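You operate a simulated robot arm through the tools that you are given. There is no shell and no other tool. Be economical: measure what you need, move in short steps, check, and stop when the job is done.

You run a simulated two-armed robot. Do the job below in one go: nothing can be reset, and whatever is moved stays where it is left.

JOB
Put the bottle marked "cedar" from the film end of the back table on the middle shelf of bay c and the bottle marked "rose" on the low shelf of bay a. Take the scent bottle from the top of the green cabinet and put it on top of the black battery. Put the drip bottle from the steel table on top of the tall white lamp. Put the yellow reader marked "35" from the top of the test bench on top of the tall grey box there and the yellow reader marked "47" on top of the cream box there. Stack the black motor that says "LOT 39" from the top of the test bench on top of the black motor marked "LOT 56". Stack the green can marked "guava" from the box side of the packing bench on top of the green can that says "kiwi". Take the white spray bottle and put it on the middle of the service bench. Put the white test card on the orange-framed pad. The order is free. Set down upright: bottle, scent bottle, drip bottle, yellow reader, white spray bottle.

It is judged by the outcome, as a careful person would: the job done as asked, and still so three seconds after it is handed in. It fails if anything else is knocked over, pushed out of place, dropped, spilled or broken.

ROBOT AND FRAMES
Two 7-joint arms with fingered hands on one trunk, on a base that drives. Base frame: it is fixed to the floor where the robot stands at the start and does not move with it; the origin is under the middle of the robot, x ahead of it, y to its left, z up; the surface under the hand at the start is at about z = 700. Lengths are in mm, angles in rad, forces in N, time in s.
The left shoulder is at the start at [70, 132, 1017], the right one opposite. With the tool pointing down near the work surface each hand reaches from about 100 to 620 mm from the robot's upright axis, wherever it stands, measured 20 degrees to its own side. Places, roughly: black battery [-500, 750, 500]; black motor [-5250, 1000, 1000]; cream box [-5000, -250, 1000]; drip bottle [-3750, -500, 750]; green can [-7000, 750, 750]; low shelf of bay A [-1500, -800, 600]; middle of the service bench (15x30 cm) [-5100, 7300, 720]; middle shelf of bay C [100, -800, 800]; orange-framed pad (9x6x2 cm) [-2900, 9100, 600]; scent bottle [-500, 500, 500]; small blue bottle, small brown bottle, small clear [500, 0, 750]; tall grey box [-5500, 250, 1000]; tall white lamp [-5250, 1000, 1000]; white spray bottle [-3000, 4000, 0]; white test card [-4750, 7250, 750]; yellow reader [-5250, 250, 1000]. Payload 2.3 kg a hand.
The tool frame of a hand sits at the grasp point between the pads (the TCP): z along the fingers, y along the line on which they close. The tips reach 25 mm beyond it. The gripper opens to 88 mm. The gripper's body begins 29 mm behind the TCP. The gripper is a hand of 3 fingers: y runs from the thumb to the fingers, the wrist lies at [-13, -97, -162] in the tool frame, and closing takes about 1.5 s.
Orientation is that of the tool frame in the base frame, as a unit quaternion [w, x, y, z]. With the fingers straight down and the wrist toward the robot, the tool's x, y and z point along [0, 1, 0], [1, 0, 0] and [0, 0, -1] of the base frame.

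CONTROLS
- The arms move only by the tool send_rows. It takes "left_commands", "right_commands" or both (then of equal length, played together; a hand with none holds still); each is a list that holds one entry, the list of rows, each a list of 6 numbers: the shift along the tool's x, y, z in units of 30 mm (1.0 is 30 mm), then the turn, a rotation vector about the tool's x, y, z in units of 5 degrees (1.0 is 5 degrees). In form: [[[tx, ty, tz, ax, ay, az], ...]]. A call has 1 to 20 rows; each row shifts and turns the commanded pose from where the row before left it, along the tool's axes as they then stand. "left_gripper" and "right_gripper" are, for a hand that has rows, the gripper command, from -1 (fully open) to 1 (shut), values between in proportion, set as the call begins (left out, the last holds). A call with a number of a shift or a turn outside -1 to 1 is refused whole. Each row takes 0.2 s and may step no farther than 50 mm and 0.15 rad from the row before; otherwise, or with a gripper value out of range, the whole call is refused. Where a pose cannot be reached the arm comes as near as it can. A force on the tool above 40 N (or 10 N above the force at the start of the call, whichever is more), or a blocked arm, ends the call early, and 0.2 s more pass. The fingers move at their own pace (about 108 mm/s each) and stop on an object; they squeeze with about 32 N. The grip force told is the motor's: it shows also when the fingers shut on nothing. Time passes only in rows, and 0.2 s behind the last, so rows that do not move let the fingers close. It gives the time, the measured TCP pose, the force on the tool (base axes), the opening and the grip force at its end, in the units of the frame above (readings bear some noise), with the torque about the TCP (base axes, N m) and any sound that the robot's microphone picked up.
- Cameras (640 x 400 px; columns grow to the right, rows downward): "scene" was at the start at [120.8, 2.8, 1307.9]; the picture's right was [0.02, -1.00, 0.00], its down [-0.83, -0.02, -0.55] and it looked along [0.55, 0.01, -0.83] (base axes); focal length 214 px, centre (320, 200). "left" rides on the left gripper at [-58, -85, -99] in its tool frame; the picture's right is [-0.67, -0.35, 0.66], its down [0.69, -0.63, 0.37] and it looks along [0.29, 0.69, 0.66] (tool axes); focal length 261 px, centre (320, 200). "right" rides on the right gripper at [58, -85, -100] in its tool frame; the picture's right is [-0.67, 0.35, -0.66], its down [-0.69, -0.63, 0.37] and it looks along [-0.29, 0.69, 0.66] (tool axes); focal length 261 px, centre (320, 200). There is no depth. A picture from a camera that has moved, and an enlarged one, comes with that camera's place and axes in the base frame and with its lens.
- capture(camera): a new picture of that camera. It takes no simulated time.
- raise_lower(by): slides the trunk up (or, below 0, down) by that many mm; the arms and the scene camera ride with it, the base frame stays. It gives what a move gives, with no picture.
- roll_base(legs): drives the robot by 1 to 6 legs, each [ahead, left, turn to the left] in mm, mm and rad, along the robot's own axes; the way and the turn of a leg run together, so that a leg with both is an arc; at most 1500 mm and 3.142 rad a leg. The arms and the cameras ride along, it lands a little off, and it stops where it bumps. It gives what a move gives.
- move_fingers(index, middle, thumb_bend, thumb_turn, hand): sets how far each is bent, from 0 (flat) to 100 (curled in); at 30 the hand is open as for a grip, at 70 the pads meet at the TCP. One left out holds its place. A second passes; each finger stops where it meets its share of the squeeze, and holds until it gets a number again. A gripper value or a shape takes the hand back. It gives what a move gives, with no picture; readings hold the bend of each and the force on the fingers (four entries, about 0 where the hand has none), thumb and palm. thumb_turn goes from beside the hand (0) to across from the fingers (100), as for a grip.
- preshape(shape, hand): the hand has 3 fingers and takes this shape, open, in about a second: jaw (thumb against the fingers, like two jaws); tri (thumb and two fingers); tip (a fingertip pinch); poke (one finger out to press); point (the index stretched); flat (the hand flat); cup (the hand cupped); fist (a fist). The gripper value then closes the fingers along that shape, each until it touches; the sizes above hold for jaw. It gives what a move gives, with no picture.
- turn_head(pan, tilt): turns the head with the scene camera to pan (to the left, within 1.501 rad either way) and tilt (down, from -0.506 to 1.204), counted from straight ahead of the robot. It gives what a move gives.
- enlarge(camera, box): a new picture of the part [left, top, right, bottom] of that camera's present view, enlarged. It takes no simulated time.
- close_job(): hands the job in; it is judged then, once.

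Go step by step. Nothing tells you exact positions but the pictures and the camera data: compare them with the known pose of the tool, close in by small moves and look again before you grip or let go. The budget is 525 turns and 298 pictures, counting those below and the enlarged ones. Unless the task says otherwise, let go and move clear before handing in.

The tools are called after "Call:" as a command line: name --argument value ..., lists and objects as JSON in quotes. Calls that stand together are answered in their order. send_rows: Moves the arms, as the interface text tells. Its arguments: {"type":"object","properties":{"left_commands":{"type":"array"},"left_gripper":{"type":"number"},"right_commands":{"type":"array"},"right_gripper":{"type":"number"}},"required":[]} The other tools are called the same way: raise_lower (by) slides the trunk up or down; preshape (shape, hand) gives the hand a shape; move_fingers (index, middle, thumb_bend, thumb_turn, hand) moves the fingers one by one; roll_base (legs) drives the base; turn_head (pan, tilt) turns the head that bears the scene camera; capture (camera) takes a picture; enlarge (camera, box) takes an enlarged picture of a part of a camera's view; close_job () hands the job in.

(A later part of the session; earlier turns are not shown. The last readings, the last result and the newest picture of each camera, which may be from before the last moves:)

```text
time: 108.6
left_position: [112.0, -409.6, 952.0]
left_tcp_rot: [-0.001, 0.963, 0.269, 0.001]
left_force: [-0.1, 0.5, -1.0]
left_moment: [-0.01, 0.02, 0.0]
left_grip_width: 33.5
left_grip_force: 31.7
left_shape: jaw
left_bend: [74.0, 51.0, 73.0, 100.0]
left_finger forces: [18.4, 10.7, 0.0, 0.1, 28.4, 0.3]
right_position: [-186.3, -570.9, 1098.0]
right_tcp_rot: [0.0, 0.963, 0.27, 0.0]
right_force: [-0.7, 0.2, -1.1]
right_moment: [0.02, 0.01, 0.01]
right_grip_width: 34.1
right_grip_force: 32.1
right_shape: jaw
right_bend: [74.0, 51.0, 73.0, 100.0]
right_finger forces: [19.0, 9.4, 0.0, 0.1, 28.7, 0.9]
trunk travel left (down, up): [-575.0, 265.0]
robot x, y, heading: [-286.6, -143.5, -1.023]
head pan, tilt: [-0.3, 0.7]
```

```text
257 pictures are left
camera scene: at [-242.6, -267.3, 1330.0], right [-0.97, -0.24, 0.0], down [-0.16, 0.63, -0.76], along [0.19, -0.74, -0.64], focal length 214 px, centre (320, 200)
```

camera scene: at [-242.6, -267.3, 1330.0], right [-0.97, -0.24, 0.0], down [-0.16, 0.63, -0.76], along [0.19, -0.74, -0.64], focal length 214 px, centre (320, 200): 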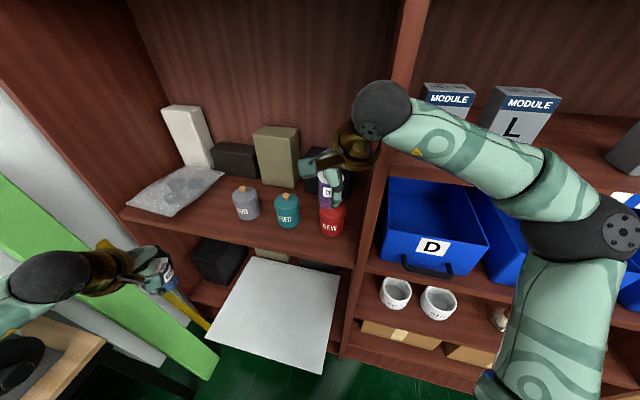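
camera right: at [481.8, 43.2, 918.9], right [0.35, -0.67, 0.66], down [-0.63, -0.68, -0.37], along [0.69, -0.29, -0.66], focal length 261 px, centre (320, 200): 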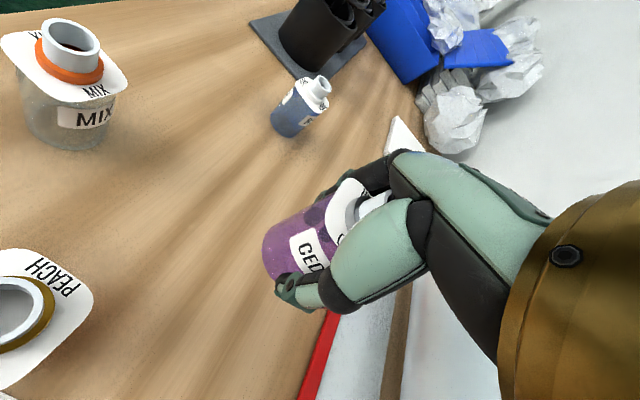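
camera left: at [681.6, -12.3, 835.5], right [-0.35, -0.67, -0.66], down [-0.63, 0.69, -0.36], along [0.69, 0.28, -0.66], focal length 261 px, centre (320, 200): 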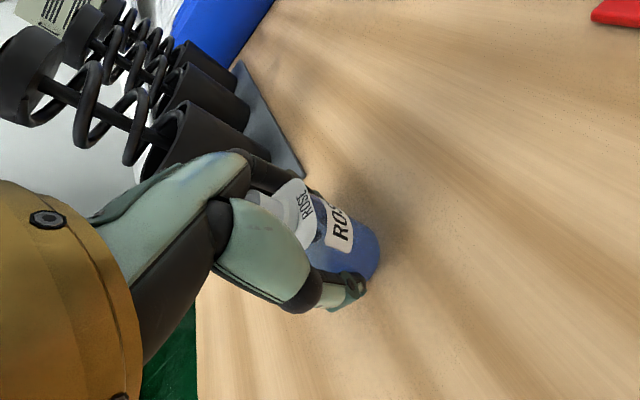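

Jars at about x=149, -19, -165 on the shelf (front edge y≈-615). I'll place cedar between the grey and teal jars near (62,-660).

Call:
roll_base --legs '[[120, 70, 0]]'

Call:
send_rows --right_commands '[[[0.6, 0, 0.8, 0, 0, 0], [0.6, 0, 0.8, 0, 0, 0], [0.6, 0, 0.8, 0, 0, 0], [0.6, 0, 0.8, 0, 0, 0], [0.6, 0, 0.8, 0, 0, 0]]]'

Call:
capture --camera "scene"

Call:
capture --camera "right"

```text
time: 110.0
left_position: [232.4, -475.5, 951.8]
left_tcp_rot: [-0.001, 0.963, 0.269, 0.001]
left_force: [-0.2, -0.2, -0.5]
left_moment: [-0.03, 0.0, 0.01]
left_grip_width: 33.6
left_grip_force: 31.5
left_shape: jaw
left_bend: [74.0, 51.0, 73.0, 100.0]
left_finger forces: [18.4, 10.7, 0.0, 0.0, 28.5, 0.3]
right_position: [-67.2, -636.1, 1098.5]
right_tcp_rot: [0.001, 0.963, 0.269, 0.0]
right_force: [0.4, -0.3, -0.2]
right_moment: [0.0, -0.02, 0.03]
right_grip_width: 33.5
right_grip_force: 32.3
right_shape: jaw
right_bend: [74.0, 51.0, 73.0, 100.0]
right_finger forces: [19.0, 9.4, 0.0, 0.0, 28.6, 0.9]
trunk travel left (down, up): [-575.0, 265.0]
robot x, y, heading: [-169.8, -205.3, -1.028]
head pan, tilt: [-0.3, 0.7]
```

```text
time: 111.2
left_position: [233.9, -476.4, 951.1]
left_tcp_rot: [-0.001, 0.963, 0.27, 0.001]
left_force: [1.0, 0.7, -1.5]
left_moment: [0.0, 0.0, -0.02]
left_grip_width: 33.5
left_grip_force: 32.5
left_shape: jaw
left_bend: [74.0, 51.0, 73.0, 100.0]
left_finger forces: [18.4, 10.8, 0.0, 0.0, 28.5, 0.3]
right_position: [14.3, -589.1, 976.4]
right_tcp_rot: [0.001, 0.963, 0.268, 0.0]
right_force: [0.2, -0.5, -0.6]
right_moment: [-0.02, 0.01, 0.01]
right_grip_width: 33.6
right_grip_force: 31.9
right_shape: jaw
right_bend: [74.0, 51.0, 73.0, 100.0]
right_finger forces: [19.0, 9.3, 0.0, 0.0, 28.5, 1.0]
trunk travel left (down, up): [-575.0, 265.0]
robot x, y, heading: [-167.1, -209.5, -1.022]
head pan, tilt: [-0.3, 0.7]
```

```text
256 pictures are left
camera scene: at [-120.4, -333.5, 1330.0], right [-0.97, -0.24, 0.0], down [-0.16, 0.63, -0.76], along [0.18, -0.74, -0.64], focal length 214 px, centre (320, 200)
```

scene: 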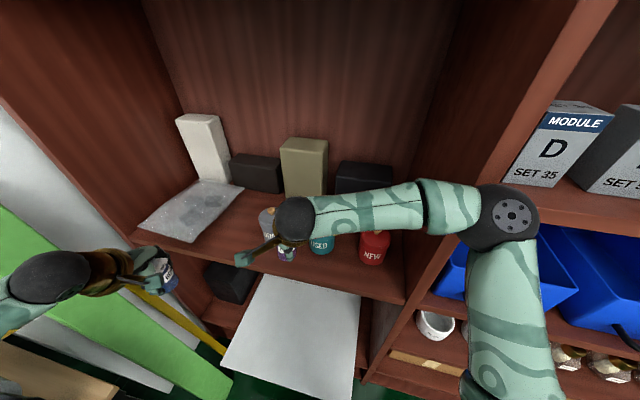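

```text
255 pictures are left
camera right: at [20.4, -485.1, 1076.6], right [-0.39, -0.64, 0.66], down [-0.91, 0.18, -0.37], along [0.11, -0.74, -0.66], focal length 261 px, centre (320, 200)
```

right: 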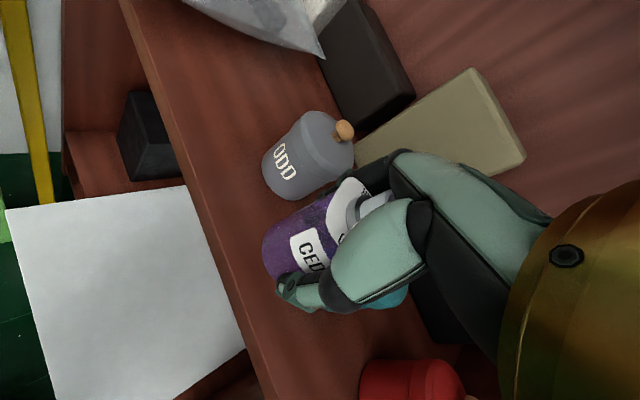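

Call:
send_rows --right_commands '[[[-0.06, 0.71, 0.7, 0, 0, 0], [-0.06, 0.71, 0.7, 0, 0, 0], [-0.06, 0.71, 0.7, 0, 0, 0], [-0.06, 0.71, 0.7, 0, 0, 0]]]'

Call:
capture --camera "right"

```text
time: 112.2
left_position: [233.9, -476.3, 950.9]
left_tcp_rot: [0.0, 0.963, 0.27, 0.0]
left_force: [0.3, 0.4, -0.2]
left_moment: [0.03, -0.02, 0.02]
left_grip_width: 33.1
left_grip_force: 31.8
left_shape: jaw
left_bend: [74.0, 51.0, 73.0, 100.0]
left_finger forces: [18.5, 10.8, 0.1, 0.0, 28.5, 0.3]
right_position: [49.9, -666.2, 893.0]
right_tcp_rot: [0.0, 0.963, 0.269, 0.001]
right_force: [0.6, 0.5, -0.3]
right_moment: [-0.01, -0.01, 0.0]
right_grip_width: 33.5
right_grip_force: 32.4
right_shape: jaw
right_bend: [74.0, 51.0, 73.0, 100.0]
right_finger forces: [19.3, 9.4, 0.0, 0.0, 28.7, 0.8]
trunk travel left (down, up): [-575.0, 265.0]
robot x, y, heading: [-168.0, -212.0, -1.029]
head pan, tilt: [-0.3, 0.7]
```

```text
254 pictures are left
camera right: at [55.9, -562.9, 992.6], right [-0.39, -0.64, 0.66], down [-0.91, 0.18, -0.37], along [0.12, -0.74, -0.66], focal length 261 px, centre (320, 200)
```

right: 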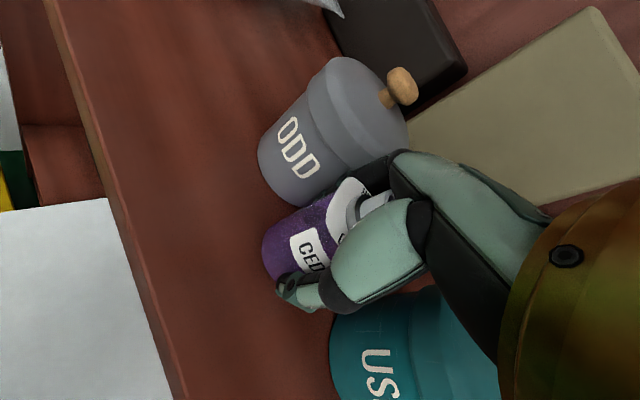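

Call:
send_rows --right_commands '[[[0, 0, 0.5, 0, 0, 0], [0, 0, 0.5, 0, 0, 0]]]'

Call:
capture --camera "right"

```text
time: 112.7
left_position: [231.1, -472.2, 952.7]
left_tcp_rot: [0.002, 0.963, 0.269, -0.001]
left_force: [0.1, 0.5, -0.9]
left_moment: [-0.02, -0.02, -0.04]
left_grip_width: 33.5
left_grip_force: 32.1
left_shape: jaw
left_bend: [74.0, 51.0, 73.0, 100.0]
left_finger forces: [18.4, 10.8, 0.1, 0.1, 28.5, 0.3]
right_position: [51.0, -666.0, 882.4]
right_tcp_rot: [0.012, 0.963, 0.269, 0.008]
right_force: [-2.1, 4.6, 23.4]
right_moment: [0.21, 0.33, -0.05]
right_grip_width: 34.7
right_grip_force: 32.5
right_shape: jaw
right_bend: [74.0, 51.0, 73.0, 100.0]
right_finger forces: [18.6, 10.3, 0.0, 0.1, 35.4, 8.0]
trunk travel left (down, up): [-575.0, 265.0]
robot x, y, heading: [-165.6, -210.4, -1.022]
head pan, tilt: [-0.3, 0.7]
stopped in row 2 (right hand): the force on the tool passed its limit at 49 N (the readings are from after the stop); the commanded pose is now the measured one
```

```text
253 pictures are left
camera right: at [54.7, -559.4, 980.0], right [-0.41, -0.63, 0.66], down [-0.9, 0.18, -0.39], along [0.13, -0.75, -0.64], focal length 261 px, centre (320, 200)
```

right: 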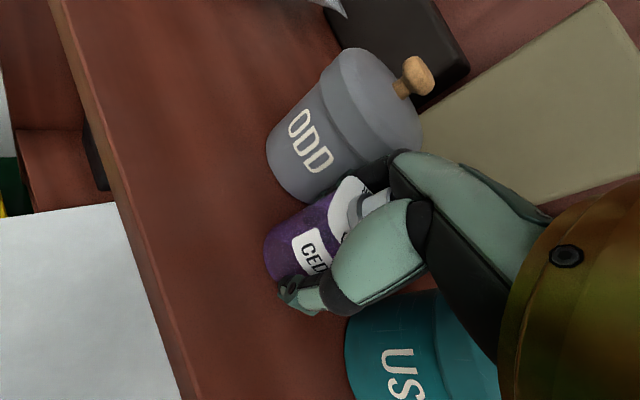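

Contact came earlier: the shelf is at about z≈848. The hand sits a bit close to the grey jar, so I raise 12 mm, pull 29 mm back, level the hand and then set it down gently.

Call:
send_rows --right_commands '[[[0, 0, -0.4, 0.316, -0.1, 0], [0, -0.5, 0, 0, 0, 0], [0, -0.47, 0, 0, 0, 0], [0, 0, 0, 0, 0, 0]]]'

Call:
capture --camera "right"

```text
time: 113.7
left_position: [233.2, -476.3, 950.2]
left_tcp_rot: [-0.001, 0.963, 0.269, 0.0]
left_force: [0.6, -0.1, 0.3]
left_moment: [-0.01, -0.02, -0.02]
left_grip_width: 33.4
left_grip_force: 32.2
left_shape: jaw
left_bend: [74.0, 51.0, 73.0, 100.0]
left_finger forces: [18.4, 10.8, 0.0, 0.0, 28.6, 0.3]
right_position: [37.0, -643.0, 888.6]
right_tcp_rot: [-0.004, 0.963, 0.268, -0.003]
right_force: [0.3, -0.1, 0.3]
right_moment: [-0.01, -0.02, 0.01]
right_grip_width: 34.6
right_grip_force: 32.5
right_shape: jaw
right_bend: [74.0, 51.0, 73.0, 100.0]
right_finger forces: [20.7, 9.7, 0.0, 0.0, 30.3, 1.2]
trunk travel left (down, up): [-575.0, 265.0]
robot x, y, heading: [-167.3, -211.3, -1.03]
head pan, tilt: [-0.3, 0.7]
```

```text
252 pictures are left
camera right: at [43.7, -540.2, 989.7], right [-0.39, -0.65, 0.65], down [-0.92, 0.19, -0.36], along [0.11, -0.74, -0.67], focal length 261 px, centre (320, 200)
```

right: 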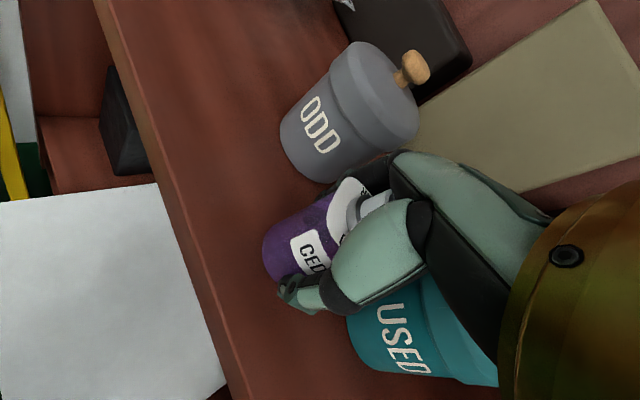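

Call:
send_rows --right_commands '[[[0, 0, 0.1, -0.06, 0, 0], [0, 0, 0.07, -0.05, 0, 0], [0, 0, 0.07, 0, 0, 0], [0, 0, 0, 0, 0, 0]]]'

```text
time: 114.7
left_position: [233.5, -476.3, 950.2]
left_tcp_rot: [-0.001, 0.963, 0.269, 0.0]
left_force: [-0.3, 0.5, -0.7]
left_moment: [0.01, 0.0, -0.03]
left_grip_width: 33.5
left_grip_force: 31.8
left_shape: jaw
left_bend: [74.0, 51.0, 73.0, 100.0]
left_finger forces: [18.4, 10.8, 0.1, 0.0, 28.6, 0.3]
right_position: [35.1, -642.6, 883.4]
right_tcp_rot: [0.001, 0.963, 0.268, -0.001]
right_force: [0.8, -2.3, 7.2]
right_moment: [-0.13, 0.0, 0.05]
right_grip_width: 34.7
right_grip_force: 31.5
right_shape: jaw
right_bend: [74.0, 51.0, 73.0, 100.0]
right_finger forces: [21.3, 11.1, 0.0, 0.0, 29.9, 2.2]
trunk travel left (down, up): [-575.0, 265.0]
robot x, y, heading: [-169.9, -206.6, -1.028]
head pan, tilt: [-0.3, 0.7]
```

In contact with the shelf; open partway and rise.

Call:
send_rows --right_commands '[[[0, 0, 0, 0, 0, 0], [0, 0, 0, 0, 0, 0], [0, 0, 0, 0, 0, 0], [0, 0, 0, 0, 0, 0]]]' --right_gripper -0.5

Call:
capture --camera "right"

```text
time: 115.7
left_position: [232.6, -474.7, 950.7]
left_tcp_rot: [-0.002, 0.963, 0.269, -0.001]
left_force: [-0.3, -0.1, 0.1]
left_moment: [0.02, -0.01, 0.0]
left_grip_width: 33.2
left_grip_force: 31.6
left_shape: jaw
left_bend: [74.0, 51.0, 73.0, 100.0]
left_finger forces: [18.4, 10.8, 0.0, 0.0, 28.6, 0.3]
right_position: [35.9, -642.6, 882.0]
right_tcp_rot: [0.001, 0.963, 0.269, -0.001]
right_force: [0.2, -0.6, 5.2]
right_moment: [-0.01, -0.01, -0.04]
right_grip_width: 65.8
right_grip_force: 0.0
right_shape: jaw
right_bend: [27.0, 36.0, 54.0, 99.0]
right_finger forces: [0.0, 0.0, 0.0, 0.0, 0.1, 3.8]
trunk travel left (down, up): [-575.0, 265.0]
robot x, y, heading: [-165.2, -204.4, -1.025]
head pan, tilt: [-0.3, 0.7]
```

```text
251 pictures are left
camera right: at [43.0, -538.7, 981.7], right [-0.39, -0.64, 0.66], down [-0.91, 0.18, -0.36], along [0.11, -0.74, -0.66], focal length 261 px, centre (320, 200)
```

right: 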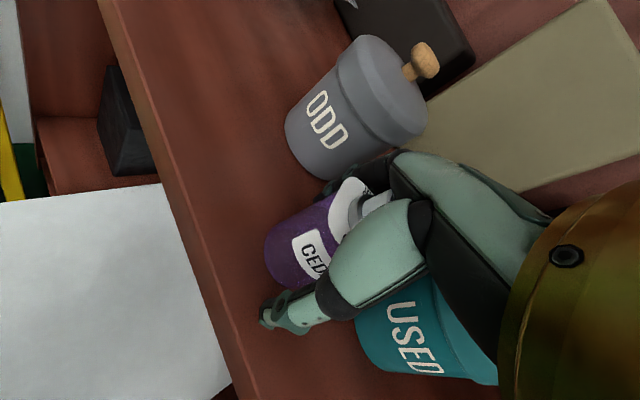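

Call:
send_rows --right_commands '[[[0, 0, -0.2, 0, 0, 0], [0, 0, -0.4, 0, 0, 0], [0, 0, -0.7, 0, 0, 0], [0, 0, -1, 0, 0, 0], [0, 0, -1, 0, 0, 0]]]'

Call:
capture --camera "right"

```text
time: 116.9
left_position: [234.1, -476.4, 951.2]
left_tcp_rot: [-0.002, 0.963, 0.269, 0.0]
left_force: [0.9, -0.1, -0.9]
left_moment: [0.02, 0.01, -0.03]
left_grip_width: 33.6
left_grip_force: 32.2
left_shape: jaw
left_bend: [74.0, 51.0, 73.0, 100.0]
left_finger forces: [18.3, 10.9, 0.0, 0.1, 28.5, 0.2]
right_position: [34.8, -643.5, 981.6]
right_tcp_rot: [0.0, 0.963, 0.269, -0.002]
right_force: [-0.5, 0.5, -0.1]
right_moment: [0.0, 0.0, 0.0]
right_grip_width: 65.8
right_grip_force: 0.1
right_shape: jaw
right_bend: [27.0, 36.0, 54.0, 99.0]
right_finger forces: [0.0, 0.0, 0.0, 0.1, 0.0, 0.0]
trunk travel left (down, up): [-575.0, 265.0]
robot x, y, heading: [-164.9, -208.8, -1.032]
head pan, tilt: [-0.3, 0.7]
```

```text
250 pictures are left
camera right: at [41.8, -539.1, 1081.0], right [-0.39, -0.64, 0.66], down [-0.91, 0.18, -0.36], along [0.11, -0.74, -0.66], focal length 261 px, centre (320, 200)
```

right: 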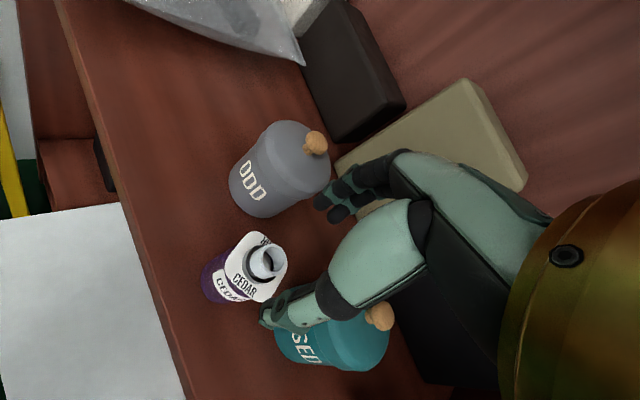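

Cedar is standing on the shelf. Next: tuck the right hand, drive to bay A with heading -2.07 and place rose.

Call:
send_rows --right_commands '[[[0, 0, -1, 0, 0, 0], [-0.7, -0.7, -1, 0, 0, 0], [-0.7, -0.7, -1, 0, 0, 0], [-0.7, -0.7, -1, 0, 0, 0], [-0.7, -0.7, 0, 0, 0, 0]]]'

Call:
roll_base --legs '[[-200, 0, 0], [0, 0, -1.04], [608, -984, 0]]'

Call:
turn_head --pan 0.4 --tilt 0.75

Call:
capture --camera "scene"

```text
time: 118.1
left_position: [232.6, -476.2, 951.1]
left_tcp_rot: [-0.001, 0.963, 0.268, 0.001]
left_force: [-0.3, 0.0, -0.2]
left_moment: [0.0, 0.0, -0.02]
left_grip_width: 33.6
left_grip_force: 31.5
left_shape: jaw
left_bend: [74.0, 51.0, 73.0, 100.0]
left_finger forces: [18.3, 10.8, 0.1, 0.1, 28.6, 0.4]
right_position: [-82.4, -616.1, 1102.6]
right_tcp_rot: [0.001, 0.963, 0.269, 0.0]
right_force: [-0.1, -0.1, -0.4]
right_moment: [0.03, -0.02, -0.02]
right_grip_width: 66.1
right_grip_force: 0.1
right_shape: jaw
right_bend: [27.0, 36.0, 54.0, 99.0]
right_finger forces: [0.0, 0.0, 0.0, 0.0, 0.0, 0.0]
trunk travel left (down, up): [-575.0, 265.0]
robot x, y, heading: [-163.0, -210.5, -1.03]
head pan, tilt: [-0.3, 0.7]
```

```text
time: 125.8
left_position: [-1037.3, -570.4, 948.3]
left_tcp_rot: [-0.007, 0.974, -0.227, 0.007]
left_force: [9.3, -3.7, -2.4]
left_moment: [0.11, 0.02, 0.34]
left_grip_width: 32.9
left_grip_force: 31.8
left_shape: jaw
left_bend: [74.0, 52.0, 72.0, 100.0]
left_finger forces: [31.1, 11.5, 0.1, 0.1, 30.1, 0.0]
right_position: [-1326.6, -373.6, 1101.2]
right_tcp_rot: [0.001, 0.972, -0.237, -0.002]
right_force: [0.1, 0.1, 0.7]
right_moment: [-0.01, -0.06, -0.02]
right_grip_width: 66.0
right_grip_force: 0.1
right_shape: jaw
right_bend: [27.0, 36.0, 54.0, 99.0]
right_finger forces: [0.0, 0.0, 0.0, 0.0, 0.0, 0.1]
trunk travel left (down, up): [-575.0, 265.0]
robot x, y, heading: [-1025.6, -86.3, -2.044]
head pan, tilt: [-0.3, 0.7]
stopped in leg 3: the force on the tool passed its limit at 92 N (the readings are from after the stop); the commanded pose is now the measured one
```

```text
time: 126.9
left_position: [-1038.0, -572.4, 948.8]
left_tcp_rot: [-0.006, 0.973, -0.229, 0.004]
left_force: [11.5, -0.9, -3.1]
left_moment: [0.09, 0.02, 0.28]
left_grip_width: 32.6
left_grip_force: 32.1
left_shape: jaw
left_bend: [74.0, 52.0, 72.0, 100.0]
left_finger forces: [31.7, 11.0, 0.0, 0.0, 30.5, 0.1]
right_position: [-1325.6, -374.7, 1102.3]
right_tcp_rot: [0.0, 0.972, -0.237, -0.003]
right_force: [0.6, 0.3, -0.1]
right_moment: [0.0, -0.02, 0.01]
right_grip_width: 65.7
right_grip_force: 0.1
right_shape: jaw
right_bend: [27.0, 36.0, 54.0, 99.0]
right_finger forces: [0.1, 0.0, 0.1, 0.1, 0.0, 0.0]
trunk travel left (down, up): [-575.0, 265.0]
robot x, y, heading: [-1025.8, -88.2, -2.052]
head pan, tilt: [0.4, 0.75]
```

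```text
249 pictures are left
camera scene: at [-1052.2, -214.5, 1325.7], right [-1.0, 0.08, 0.0], down [0.05, 0.68, -0.73], along [-0.06, -0.73, -0.68], focal length 214 px, centre (320, 200)
```

scene: 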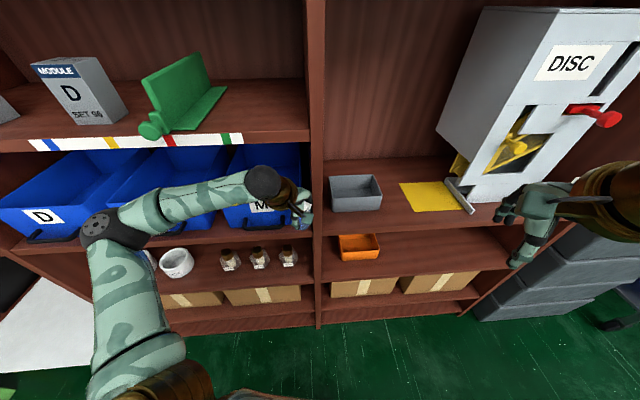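

The left hand bumped the bay divider; I back straight out and check the bottle and bin.

Call:
roll_base --legs '[[-113, -42, 0]]'

Call:
capture --camera "left"

Call:
capture --camera "scene"

```text
time: 128.1
left_position: [-1023.4, -449.4, 948.1]
left_tcp_rot: [-0.005, 0.974, -0.228, 0.006]
left_force: [0.2, -0.2, -0.3]
left_moment: [-0.02, 0.02, 0.01]
left_grip_width: 32.6
left_grip_force: 32.3
left_shape: jaw
left_bend: [74.0, 52.0, 72.0, 100.0]
left_finger forces: [19.3, 11.1, 0.0, 0.1, 29.7, 0.0]
right_position: [-1313.6, -255.4, 1101.7]
right_tcp_rot: [-0.001, 0.971, -0.237, -0.001]
right_force: [-0.4, -0.7, 0.0]
right_moment: [0.0, 0.01, -0.01]
right_grip_width: 65.7
right_grip_force: 0.0
right_shape: jaw
right_bend: [27.0, 36.0, 54.0, 99.0]
right_finger forces: [0.1, 0.1, 0.0, 0.1, 0.1, 0.1]
trunk travel left (down, up): [-575.0, 265.0]
robot x, y, heading: [-1006.7, 31.7, -2.051]
head pan, tilt: [0.4, 0.75]
```

```text
248 pictures are left
camera left: at [-1039.7, -348.7, 1049.3], right [-0.44, 0.62, -0.66], down [0.9, 0.26, -0.35], along [-0.04, -0.74, -0.67], focal length 261 px, centre (320, 200)
```

left: 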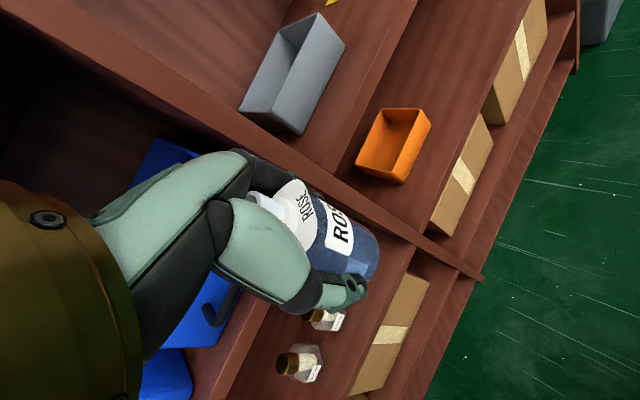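

```text
247 pictures are left
camera scene: at [-1041.1, -94.5, 1325.6], right [-1.0, 0.08, 0.0], down [0.05, 0.68, -0.73], along [-0.06, -0.73, -0.68], focal length 214 px, centre (320, 200)
```

scene: 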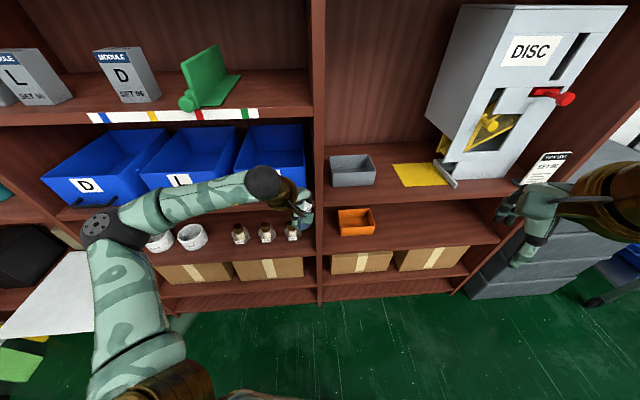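

Bottle still held well. Drive in front of bay A's free area and lower the trunk.

Call:
roll_base --legs '[[250, -327, 0]]'

Call:
raise_lower --by -180

Call:
send_rows --left_commands '[[[0, 0, 0.8, -0.144, -0.108, 0], [0, 0, 0.8, 0, 0, 0], [0, 0, 0.8, 0, 0, 0], [0, 0, 0.8, 0, 0, 0]]]'

Call:
capture --camera "left"

Call:
capture --camera "scene"

```text
time: 130.7
left_position: [-1434.5, -519.9, 949.6]
left_tcp_rot: [-0.004, 0.973, -0.231, 0.006]
left_force: [-0.2, -0.7, -0.5]
left_moment: [0.0, 0.0, -0.01]
left_grip_width: 32.7
left_grip_force: 31.4
left_shape: jaw
left_bend: [74.0, 52.0, 72.0, 100.0]
left_finger forces: [19.2, 11.0, 0.0, 0.1, 29.8, 0.0]
right_position: [-1722.3, -323.1, 1101.5]
right_tcp_rot: [-0.001, 0.971, -0.238, -0.001]
right_force: [0.3, 0.1, 0.0]
right_moment: [0.0, 0.0, -0.01]
right_grip_width: 65.7
right_grip_force: 0.0
right_shape: jaw
right_bend: [27.0, 36.0, 54.0, 99.0]
right_finger forces: [0.1, 0.0, 0.1, 0.0, 0.0, 0.1]
trunk travel left (down, up): [-575.0, 265.0]
robot x, y, heading: [-1422.4, -35.3, -2.049]
head pan, tilt: [0.4, 0.75]
```

```text
time: 132.7
left_position: [-1434.4, -519.8, 769.4]
left_tcp_rot: [-0.005, 0.973, -0.231, 0.005]
left_force: [-0.9, 0.5, 0.7]
left_moment: [-0.02, -0.03, -0.02]
left_grip_width: 32.7
left_grip_force: 32.0
left_shape: jaw
left_bend: [74.0, 52.0, 72.0, 100.0]
left_finger forces: [19.3, 11.1, 0.0, 0.1, 29.7, 0.0]
right_position: [-1722.4, -323.8, 921.9]
right_tcp_rot: [0.001, 0.971, -0.239, 0.0]
right_force: [0.0, 0.7, -0.3]
right_moment: [0.02, 0.04, 0.0]
right_grip_width: 65.6
right_grip_force: 0.1
right_shape: jaw
right_bend: [27.0, 36.0, 54.0, 99.0]
right_finger forces: [0.1, 0.1, 0.1, 0.0, 0.0, 0.0]
trunk travel left (down, up): [-395.0, 445.0]
robot x, y, heading: [-1417.0, -33.8, -2.051]
head pan, tilt: [0.4, 0.75]
```

```text
time: 133.7
left_position: [-1434.3, -521.3, 675.1]
left_tcp_rot: [0.0, 0.973, -0.23, 0.0]
left_force: [-0.1, -0.4, -0.7]
left_moment: [0.02, 0.02, 0.0]
left_grip_width: 32.5
left_grip_force: 32.1
left_shape: jaw
left_bend: [74.0, 52.0, 72.0, 100.0]
left_finger forces: [19.3, 11.2, 0.0, 0.0, 29.6, 0.0]
right_position: [-1721.5, -322.2, 921.9]
right_tcp_rot: [0.0, 0.971, -0.238, -0.001]
right_force: [-0.5, 0.0, 0.3]
right_moment: [-0.03, 0.0, -0.02]
right_grip_width: 65.7
right_grip_force: 0.1
right_shape: jaw
right_bend: [27.0, 36.0, 54.0, 99.0]
right_finger forces: [0.1, 0.1, 0.0, 0.1, 0.0, 0.0]
trunk travel left (down, up): [-395.0, 445.0]
robot x, y, heading: [-1419.6, -37.2, -2.05]
head pan, tilt: [0.4, 0.75]
```

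```text
246 pictures are left
camera left: at [-1448.2, -418.3, 774.2], right [-0.44, 0.61, -0.66], down [0.9, 0.26, -0.37], along [-0.06, -0.75, -0.66], focal length 261 px, centre (320, 200)
```

left: 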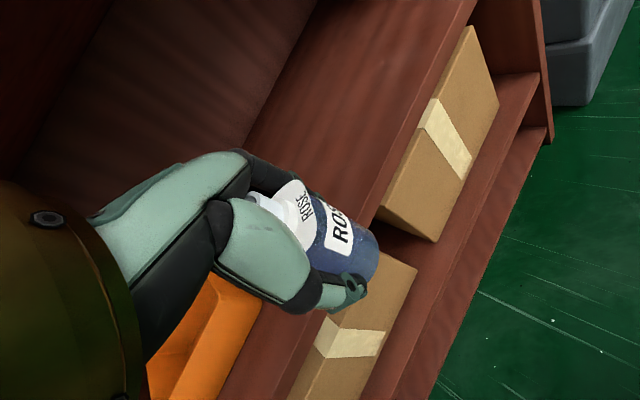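

```text
245 pictures are left
camera scene: at [-1450.0, -163.7, 1145.8], right [-1.0, 0.08, 0.0], down [0.06, 0.68, -0.73], along [-0.06, -0.73, -0.68], focal length 214 px, centre (320, 200)
```

scene: 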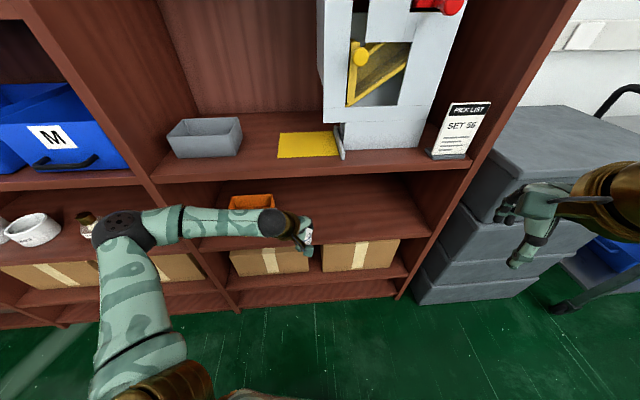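

Call:
send_rows --left_commands '[[[0, 0, 0.7, 0, 0, 0], [0, 0, 0.7, 0, 0, 0], [0, 0, 0.7, 0, 0, 0], [0.35, 0.69, 0, 0, 0, 0], [0.35, 0.69, 0, 0, 0, 0], [0.35, 0.69, 0, 0, 0, 0]]]'

Call:
capture --camera "left"

Call:
capture --camera "scene"

```text
time: 135.1
left_position: [-1433.8, -589.7, 610.9]
left_tcp_rot: [0.0, 0.973, -0.23, -0.001]
left_force: [0.3, -0.1, -1.0]
left_moment: [-0.02, 0.02, 0.01]
left_grip_width: 32.4
left_grip_force: 31.9
left_shape: jaw
left_bend: [74.0, 52.0, 72.0, 100.0]
left_finger forces: [19.5, 11.2, 0.1, 0.0, 29.6, 0.0]
right_position: [-1723.0, -323.9, 921.2]
right_tcp_rot: [0.0, 0.971, -0.239, 0.0]
right_force: [-0.9, -0.2, 1.0]
right_moment: [-0.01, 0.04, -0.02]
right_grip_width: 65.7
right_grip_force: 0.1
right_shape: jaw
right_bend: [27.0, 36.0, 54.0, 99.0]
right_finger forces: [0.0, 0.0, 0.0, 0.0, 0.0, 0.0]
trunk travel left (down, up): [-395.0, 445.0]
robot x, y, heading: [-1421.6, -38.3, -2.052]
head pan, tilt: [0.4, 0.75]
```

```text
244 pictures are left
camera left: at [-1447.6, -487.1, 711.2], right [-0.44, 0.61, -0.65], down [0.89, 0.26, -0.37], along [-0.06, -0.75, -0.66], focal length 261 px, centre (320, 200)
```

left: 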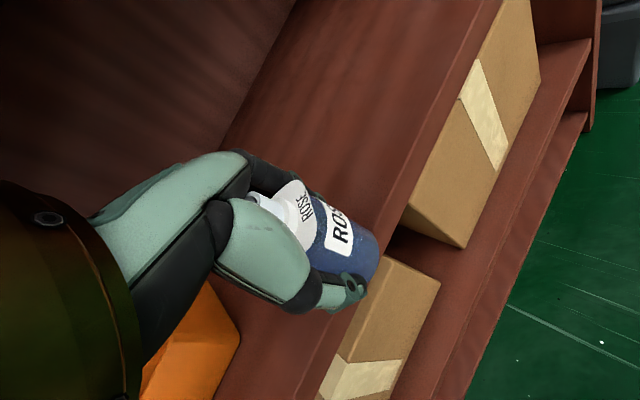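

```text
243 pictures are left
camera scene: at [-1450.4, -163.7, 1145.7], right [-1.0, 0.08, 0.0], down [0.06, 0.68, -0.73], along [-0.06, -0.73, -0.68], focal length 214 px, centre (320, 200)
```

scene: 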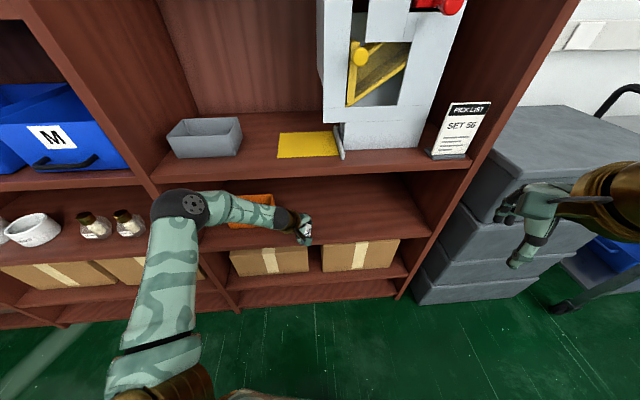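

Call:
enlarge --camera "left" --box '[300, 60, 500, 300]'

```text
1.67 times, centred on (400, 180) of left
camera zoom: at [-1447.6, -487.1, 711.2], right [-0.44, 0.61, -0.65], down [0.89, 0.26, -0.37], along [-0.06, -0.75, -0.66], focal length 434 px, centre (187, 233)
```

zoom: 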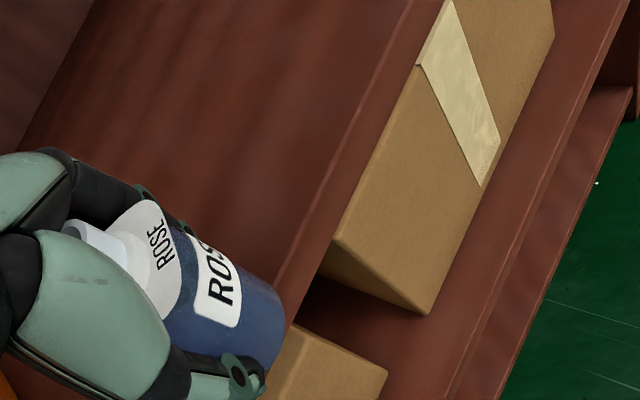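

Call:
send_rows --left_commands '[[[0.35, 0.69, 0, 0, 0, 0], [0.35, 0.69, 0, 0, 0, 0], [0, 0, 0, 0, 0, 0]]]'

Call:
enlarge --camera "left" --box '[200, 80, 480, 340]'

Call:
enlarge --camera "scene" --box '[140, 140, 380, 290]'

```text
time: 135.9
left_position: [-1433.0, -637.0, 612.5]
left_tcp_rot: [0.001, 0.973, -0.232, 0.001]
left_force: [-0.6, -0.4, 0.4]
left_moment: [0.01, 0.01, 0.04]
left_grip_width: 32.7
left_grip_force: 32.0
left_shape: jaw
left_bend: [74.0, 52.0, 72.0, 100.0]
left_finger forces: [19.6, 11.3, 0.0, 0.0, 29.5, 0.0]
right_position: [-1724.0, -322.0, 921.4]
right_tcp_rot: [-0.001, 0.971, -0.238, -0.001]
right_force: [0.2, 0.1, 0.3]
right_moment: [0.01, -0.02, 0.0]
right_grip_width: 65.7
right_grip_force: 0.0
right_shape: jaw
right_bend: [27.0, 36.0, 54.0, 99.0]
right_finger forces: [0.0, 0.1, 0.0, 0.0, 0.0, 0.0]
trunk travel left (down, up): [-395.0, 445.0]
robot x, y, heading: [-1424.4, -37.1, -2.052]
head pan, tilt: [0.4, 0.75]
```

```text
1.54 times, centred on (340, 210) of left
camera zoom: at [-1446.9, -534.5, 711.3], right [-0.44, 0.61, -0.66], down [0.89, 0.26, -0.37], along [-0.06, -0.75, -0.66], focal length 401 px, centre (289, 185)
```

zoom: 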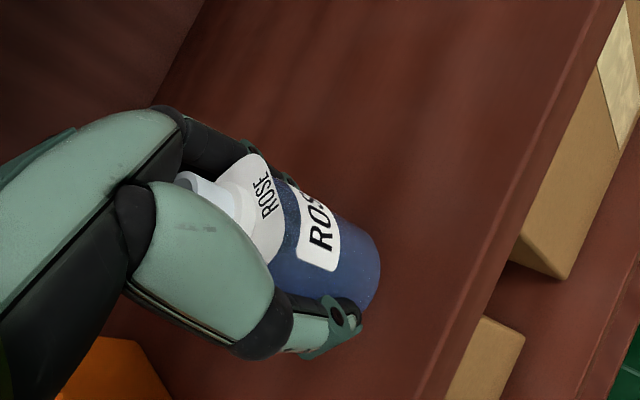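

```text
2.67 times, centred on (260, 215) of scene
camera zoom: at [-1450.3, -163.3, 1145.8], right [-1.0, 0.08, 0.0], down [0.06, 0.68, -0.73], along [-0.06, -0.73, -0.68], focal length 572 px, centre (480, 160)
```

zoom: 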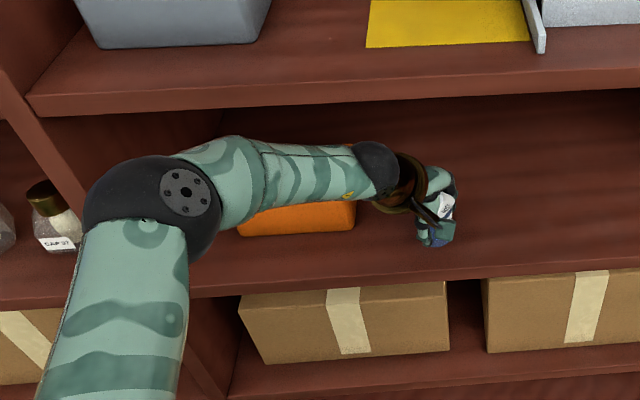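

Call:
send_rows --left_commands '[[[0, 0, 0.12, 0, 0, 0], [0, 0, 0.12, 0, 0, 0], [0, 0, 0.12, 0, 0, 0], [0, 0, 0.12, 0, 0, 0]]]'

```text
time: 136.9
left_position: [-1434.2, -636.1, 596.5]
left_tcp_rot: [0.0, 0.973, -0.23, 0.0]
left_force: [-0.3, -0.2, -0.7]
left_moment: [-0.01, 0.0, 0.01]
left_grip_width: 32.4
left_grip_force: 31.9
left_shape: jaw
left_bend: [74.0, 52.0, 72.0, 100.0]
left_finger forces: [19.4, 11.4, 0.0, 0.0, 29.7, 0.1]
right_position: [-1723.0, -323.3, 922.1]
right_tcp_rot: [0.0, 0.971, -0.239, -0.001]
right_force: [-0.5, 0.5, 1.0]
right_moment: [-0.01, 0.01, -0.04]
right_grip_width: 65.5
right_grip_force: 0.1
right_shape: jaw
right_bend: [27.0, 36.0, 54.0, 99.0]
right_finger forces: [0.1, 0.1, 0.1, 0.0, 0.1, 0.1]
trunk travel left (down, up): [-395.0, 445.0]
robot x, y, heading: [-1419.4, -40.4, -2.052]
head pan, tilt: [0.4, 0.75]
```

Call:
send_rows --left_commands '[[[0, 0, 0.08, 0, 0, 0], [0, 0, 0.08, 0, 0, 0], [0, 0, 0, 0, 0, 0]]]'

Call:
send_rows --left_commands '[[[0, 0, 0.08, 0, 0, 0], [0, 0, 0.08, 0, 0, 0], [0, 0, 0, 0, 0, 0]]]'

```text
time: 137.7
left_position: [-1434.4, -635.3, 593.8]
left_tcp_rot: [0.003, 0.973, -0.23, -0.001]
left_force: [0.1, -4.7, 12.8]
left_moment: [-0.16, -0.02, 0.05]
left_grip_width: 33.4
left_grip_force: 31.5
left_shape: jaw
left_bend: [74.0, 51.0, 73.0, 100.0]
left_finger forces: [20.7, 12.9, 0.0, 0.1, 29.2, 0.6]
right_position: [-1721.9, -321.6, 922.2]
right_tcp_rot: [0.001, 0.971, -0.238, -0.001]
right_force: [0.5, 0.4, -0.8]
right_moment: [-0.01, 0.02, 0.0]
right_grip_width: 65.6
right_grip_force: 0.1
right_shape: jaw
right_bend: [27.0, 36.0, 54.0, 99.0]
right_finger forces: [0.1, 0.0, 0.0, 0.0, 0.0, 0.0]
trunk travel left (down, up): [-395.0, 445.0]
robot x, y, heading: [-1422.0, -33.4, -2.056]
head pan, tilt: [0.4, 0.75]
```

```text
time: 138.5
left_position: [-1434.4, -634.0, 591.7]
left_tcp_rot: [0.005, 0.973, -0.23, 0.0]
left_force: [0.6, -9.1, 33.8]
left_moment: [-0.05, -0.03, 0.07]
left_grip_width: 34.7
left_grip_force: 32.4
left_shape: jaw
left_bend: [74.0, 50.0, 74.0, 100.0]
left_finger forces: [21.7, 14.5, 0.0, 0.1, 31.0, 6.6]
right_position: [-1722.3, -318.1, 924.5]
right_tcp_rot: [0.004, 0.971, -0.239, 0.0]
right_force: [-0.7, -0.5, -0.5]
right_moment: [0.02, 0.02, 0.01]
right_grip_width: 65.7
right_grip_force: 0.0
right_shape: jaw
right_bend: [27.0, 36.0, 54.0, 99.0]
right_finger forces: [0.0, 0.1, 0.0, 0.0, 0.0, 0.1]
trunk travel left (down, up): [-395.0, 445.0]
robot x, y, heading: [-1419.6, -39.5, -2.054]
head pan, tilt: [0.4, 0.75]
```

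Seated on the shelf; ease up 3 mm and release.

Call:
send_rows --left_commands '[[[0, 0, -0.09, 0, 0, 0], [0, 0, 0, 0, 0, 0]]]'

Call:
send_rows --left_commands '[[[0, 0, 0, 0, 0, 0], [0, 0, 0, 0, 0, 0], [0, 0, 0, 0, 0, 0], [0, 0, 0, 0, 0, 0], [0, 0, -0.2, 0, 0, 0]]]' --left_gripper -0.6

Call:
capture --camera "left"

```text
time: 139.1
left_position: [-1434.6, -633.4, 592.7]
left_tcp_rot: [0.003, 0.973, -0.231, 0.001]
left_force: [-0.7, -7.3, 25.2]
left_moment: [-0.07, -0.01, 0.05]
left_grip_width: 34.4
left_grip_force: 31.8
left_shape: jaw
left_bend: [74.0, 50.0, 74.0, 100.0]
left_finger forces: [21.7, 13.8, 0.0, 0.1, 30.5, 4.5]
right_position: [-1722.9, -318.3, 923.6]
right_tcp_rot: [0.003, 0.971, -0.239, 0.0]
right_force: [-1.4, -0.3, 0.3]
right_moment: [0.01, 0.0, -0.01]
right_grip_width: 65.9
right_grip_force: 0.0
right_shape: jaw
right_bend: [27.0, 36.0, 54.0, 99.0]
right_finger forces: [0.0, 0.0, 0.0, 0.0, 0.0, 0.0]
trunk travel left (down, up): [-395.0, 445.0]
robot x, y, heading: [-1422.2, -32.4, -2.055]
head pan, tilt: [0.4, 0.75]
```

```text
time: 140.3
left_position: [-1433.0, -636.0, 593.3]
left_tcp_rot: [-0.001, 0.973, -0.23, 0.0]
left_force: [-0.2, 1.2, 0.6]
left_moment: [0.02, -0.02, 0.0]
left_grip_width: 70.2
left_grip_force: 0.0
left_shape: jaw
left_bend: [27.0, 34.0, 49.0, 99.0]
left_finger forces: [0.0, 0.0, 0.0, 0.1, 0.1, 0.0]
right_position: [-1722.1, -322.6, 922.9]
right_tcp_rot: [0.0, 0.971, -0.239, -0.002]
right_force: [1.3, 0.7, 0.8]
right_moment: [-0.02, 0.0, 0.0]
right_grip_width: 65.8
right_grip_force: 0.1
right_shape: jaw
right_bend: [27.0, 36.0, 54.0, 99.0]
right_finger forces: [0.1, 0.0, 0.0, 0.0, 0.0, 0.0]
trunk travel left (down, up): [-395.0, 445.0]
robot x, y, heading: [-1419.9, -39.4, -2.053]
head pan, tilt: [0.4, 0.75]
```

```text
239 pictures are left
camera left: at [-1446.5, -532.8, 693.2], right [-0.44, 0.61, -0.65], down [0.9, 0.26, -0.36], along [-0.06, -0.75, -0.66], focal length 261 px, centre (320, 200)
```

left: 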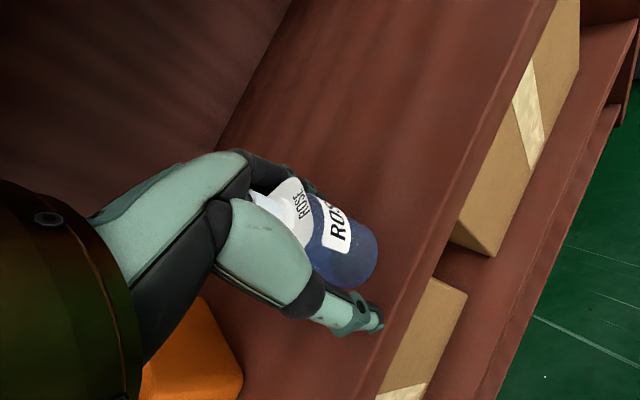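

Exit sideways: raise slightly, slide along tool −x (perpendicular to the closing line) so the bottle leaves the jaw.

Call:
send_rows --left_commands '[[[0, 0, -0.6, 0, 0, 0], [-0.4, 0, 0, 0, 0, 0], [-0.5, 0, 0, 0, 0, 0], [-0.6, 0, 0, 0, 0, 0]]]'

Call:
capture --camera "left"

```text
time: 141.3
left_position: [-1475.2, -615.5, 613.0]
left_tcp_rot: [0.0, 0.973, -0.23, -0.001]
left_force: [-0.3, -0.7, -0.5]
left_moment: [-0.03, -0.01, 0.0]
left_grip_width: 70.0
left_grip_force: 0.0
left_shape: jaw
left_bend: [27.0, 34.0, 49.0, 99.0]
left_finger forces: [0.0, 0.0, 0.0, 0.1, 0.0, 0.0]
right_position: [-1722.8, -322.8, 920.6]
right_tcp_rot: [-0.001, 0.971, -0.239, -0.001]
right_force: [1.0, 0.0, 1.3]
right_moment: [-0.02, 0.01, 0.01]
right_grip_width: 65.8
right_grip_force: 0.0
right_shape: jaw
right_bend: [27.0, 36.0, 54.0, 99.0]
right_finger forces: [0.1, 0.0, 0.1, 0.0, 0.0, 0.0]
trunk travel left (down, up): [-395.0, 445.0]
robot x, y, heading: [-1424.0, -37.7, -2.048]
head pan, tilt: [0.4, 0.75]
```

```text
238 pictures are left
camera left: at [-1488.7, -512.8, 713.2], right [-0.44, 0.61, -0.66], down [0.89, 0.26, -0.37], along [-0.06, -0.75, -0.66], focal length 261 px, centre (320, 200)
```

left: 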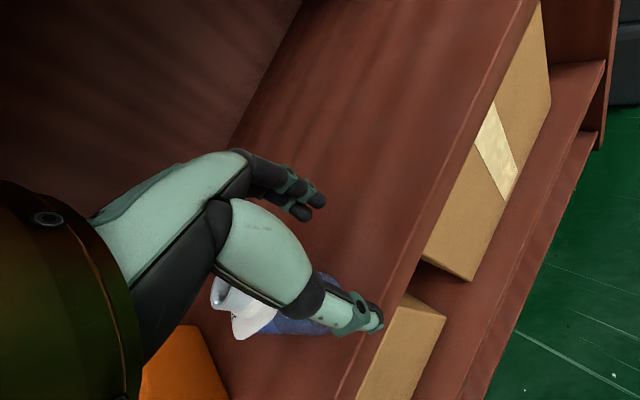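

Call:
send_rows --left_commands '[[[-0.9, 0, 0, 0, 0, 0], [-0.9, -0.4, 0, 0, 0, 0], [-0.5, -0.9, 0, 0, 0, 0], [0, -1, 0, 0, 0, 0], [0, -1, 0, 0, 0, 0], [0, -1, 0, 0, 0, 0]]]'

Call:
capture --camera "scene"

```text
time: 142.7
left_position: [-1478.2, -469.3, 613.7]
left_tcp_rot: [0.001, 0.973, -0.23, 0.0]
left_force: [0.9, 0.3, 0.2]
left_moment: [0.0, 0.03, 0.03]
left_grip_width: 70.4
left_grip_force: 0.1
left_shape: jaw
left_bend: [27.0, 34.0, 49.0, 99.0]
left_finger forces: [0.0, 0.0, 0.1, 0.1, 0.0, 0.1]
right_position: [-1722.2, -322.9, 921.8]
right_tcp_rot: [0.0, 0.971, -0.238, -0.001]
right_force: [-0.6, 0.2, 0.5]
right_moment: [-0.01, 0.03, 0.0]
right_grip_width: 65.6
right_grip_force: 0.1
right_shape: jaw
right_bend: [27.0, 36.0, 54.0, 99.0]
right_finger forces: [0.1, 0.0, 0.0, 0.1, 0.0, 0.0]
trunk travel left (down, up): [-395.0, 445.0]
robot x, y, heading: [-1419.8, -33.6, -2.051]
head pan, tilt: [0.4, 0.75]
```

```text
237 pictures are left
camera scene: at [-1449.8, -163.0, 1145.9], right [-1.0, 0.08, 0.0], down [0.06, 0.68, -0.73], along [-0.06, -0.73, -0.68], focal length 214 px, centre (320, 200)
```

scene: 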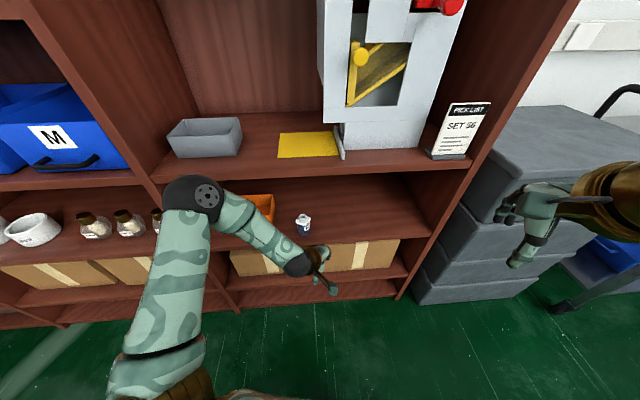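

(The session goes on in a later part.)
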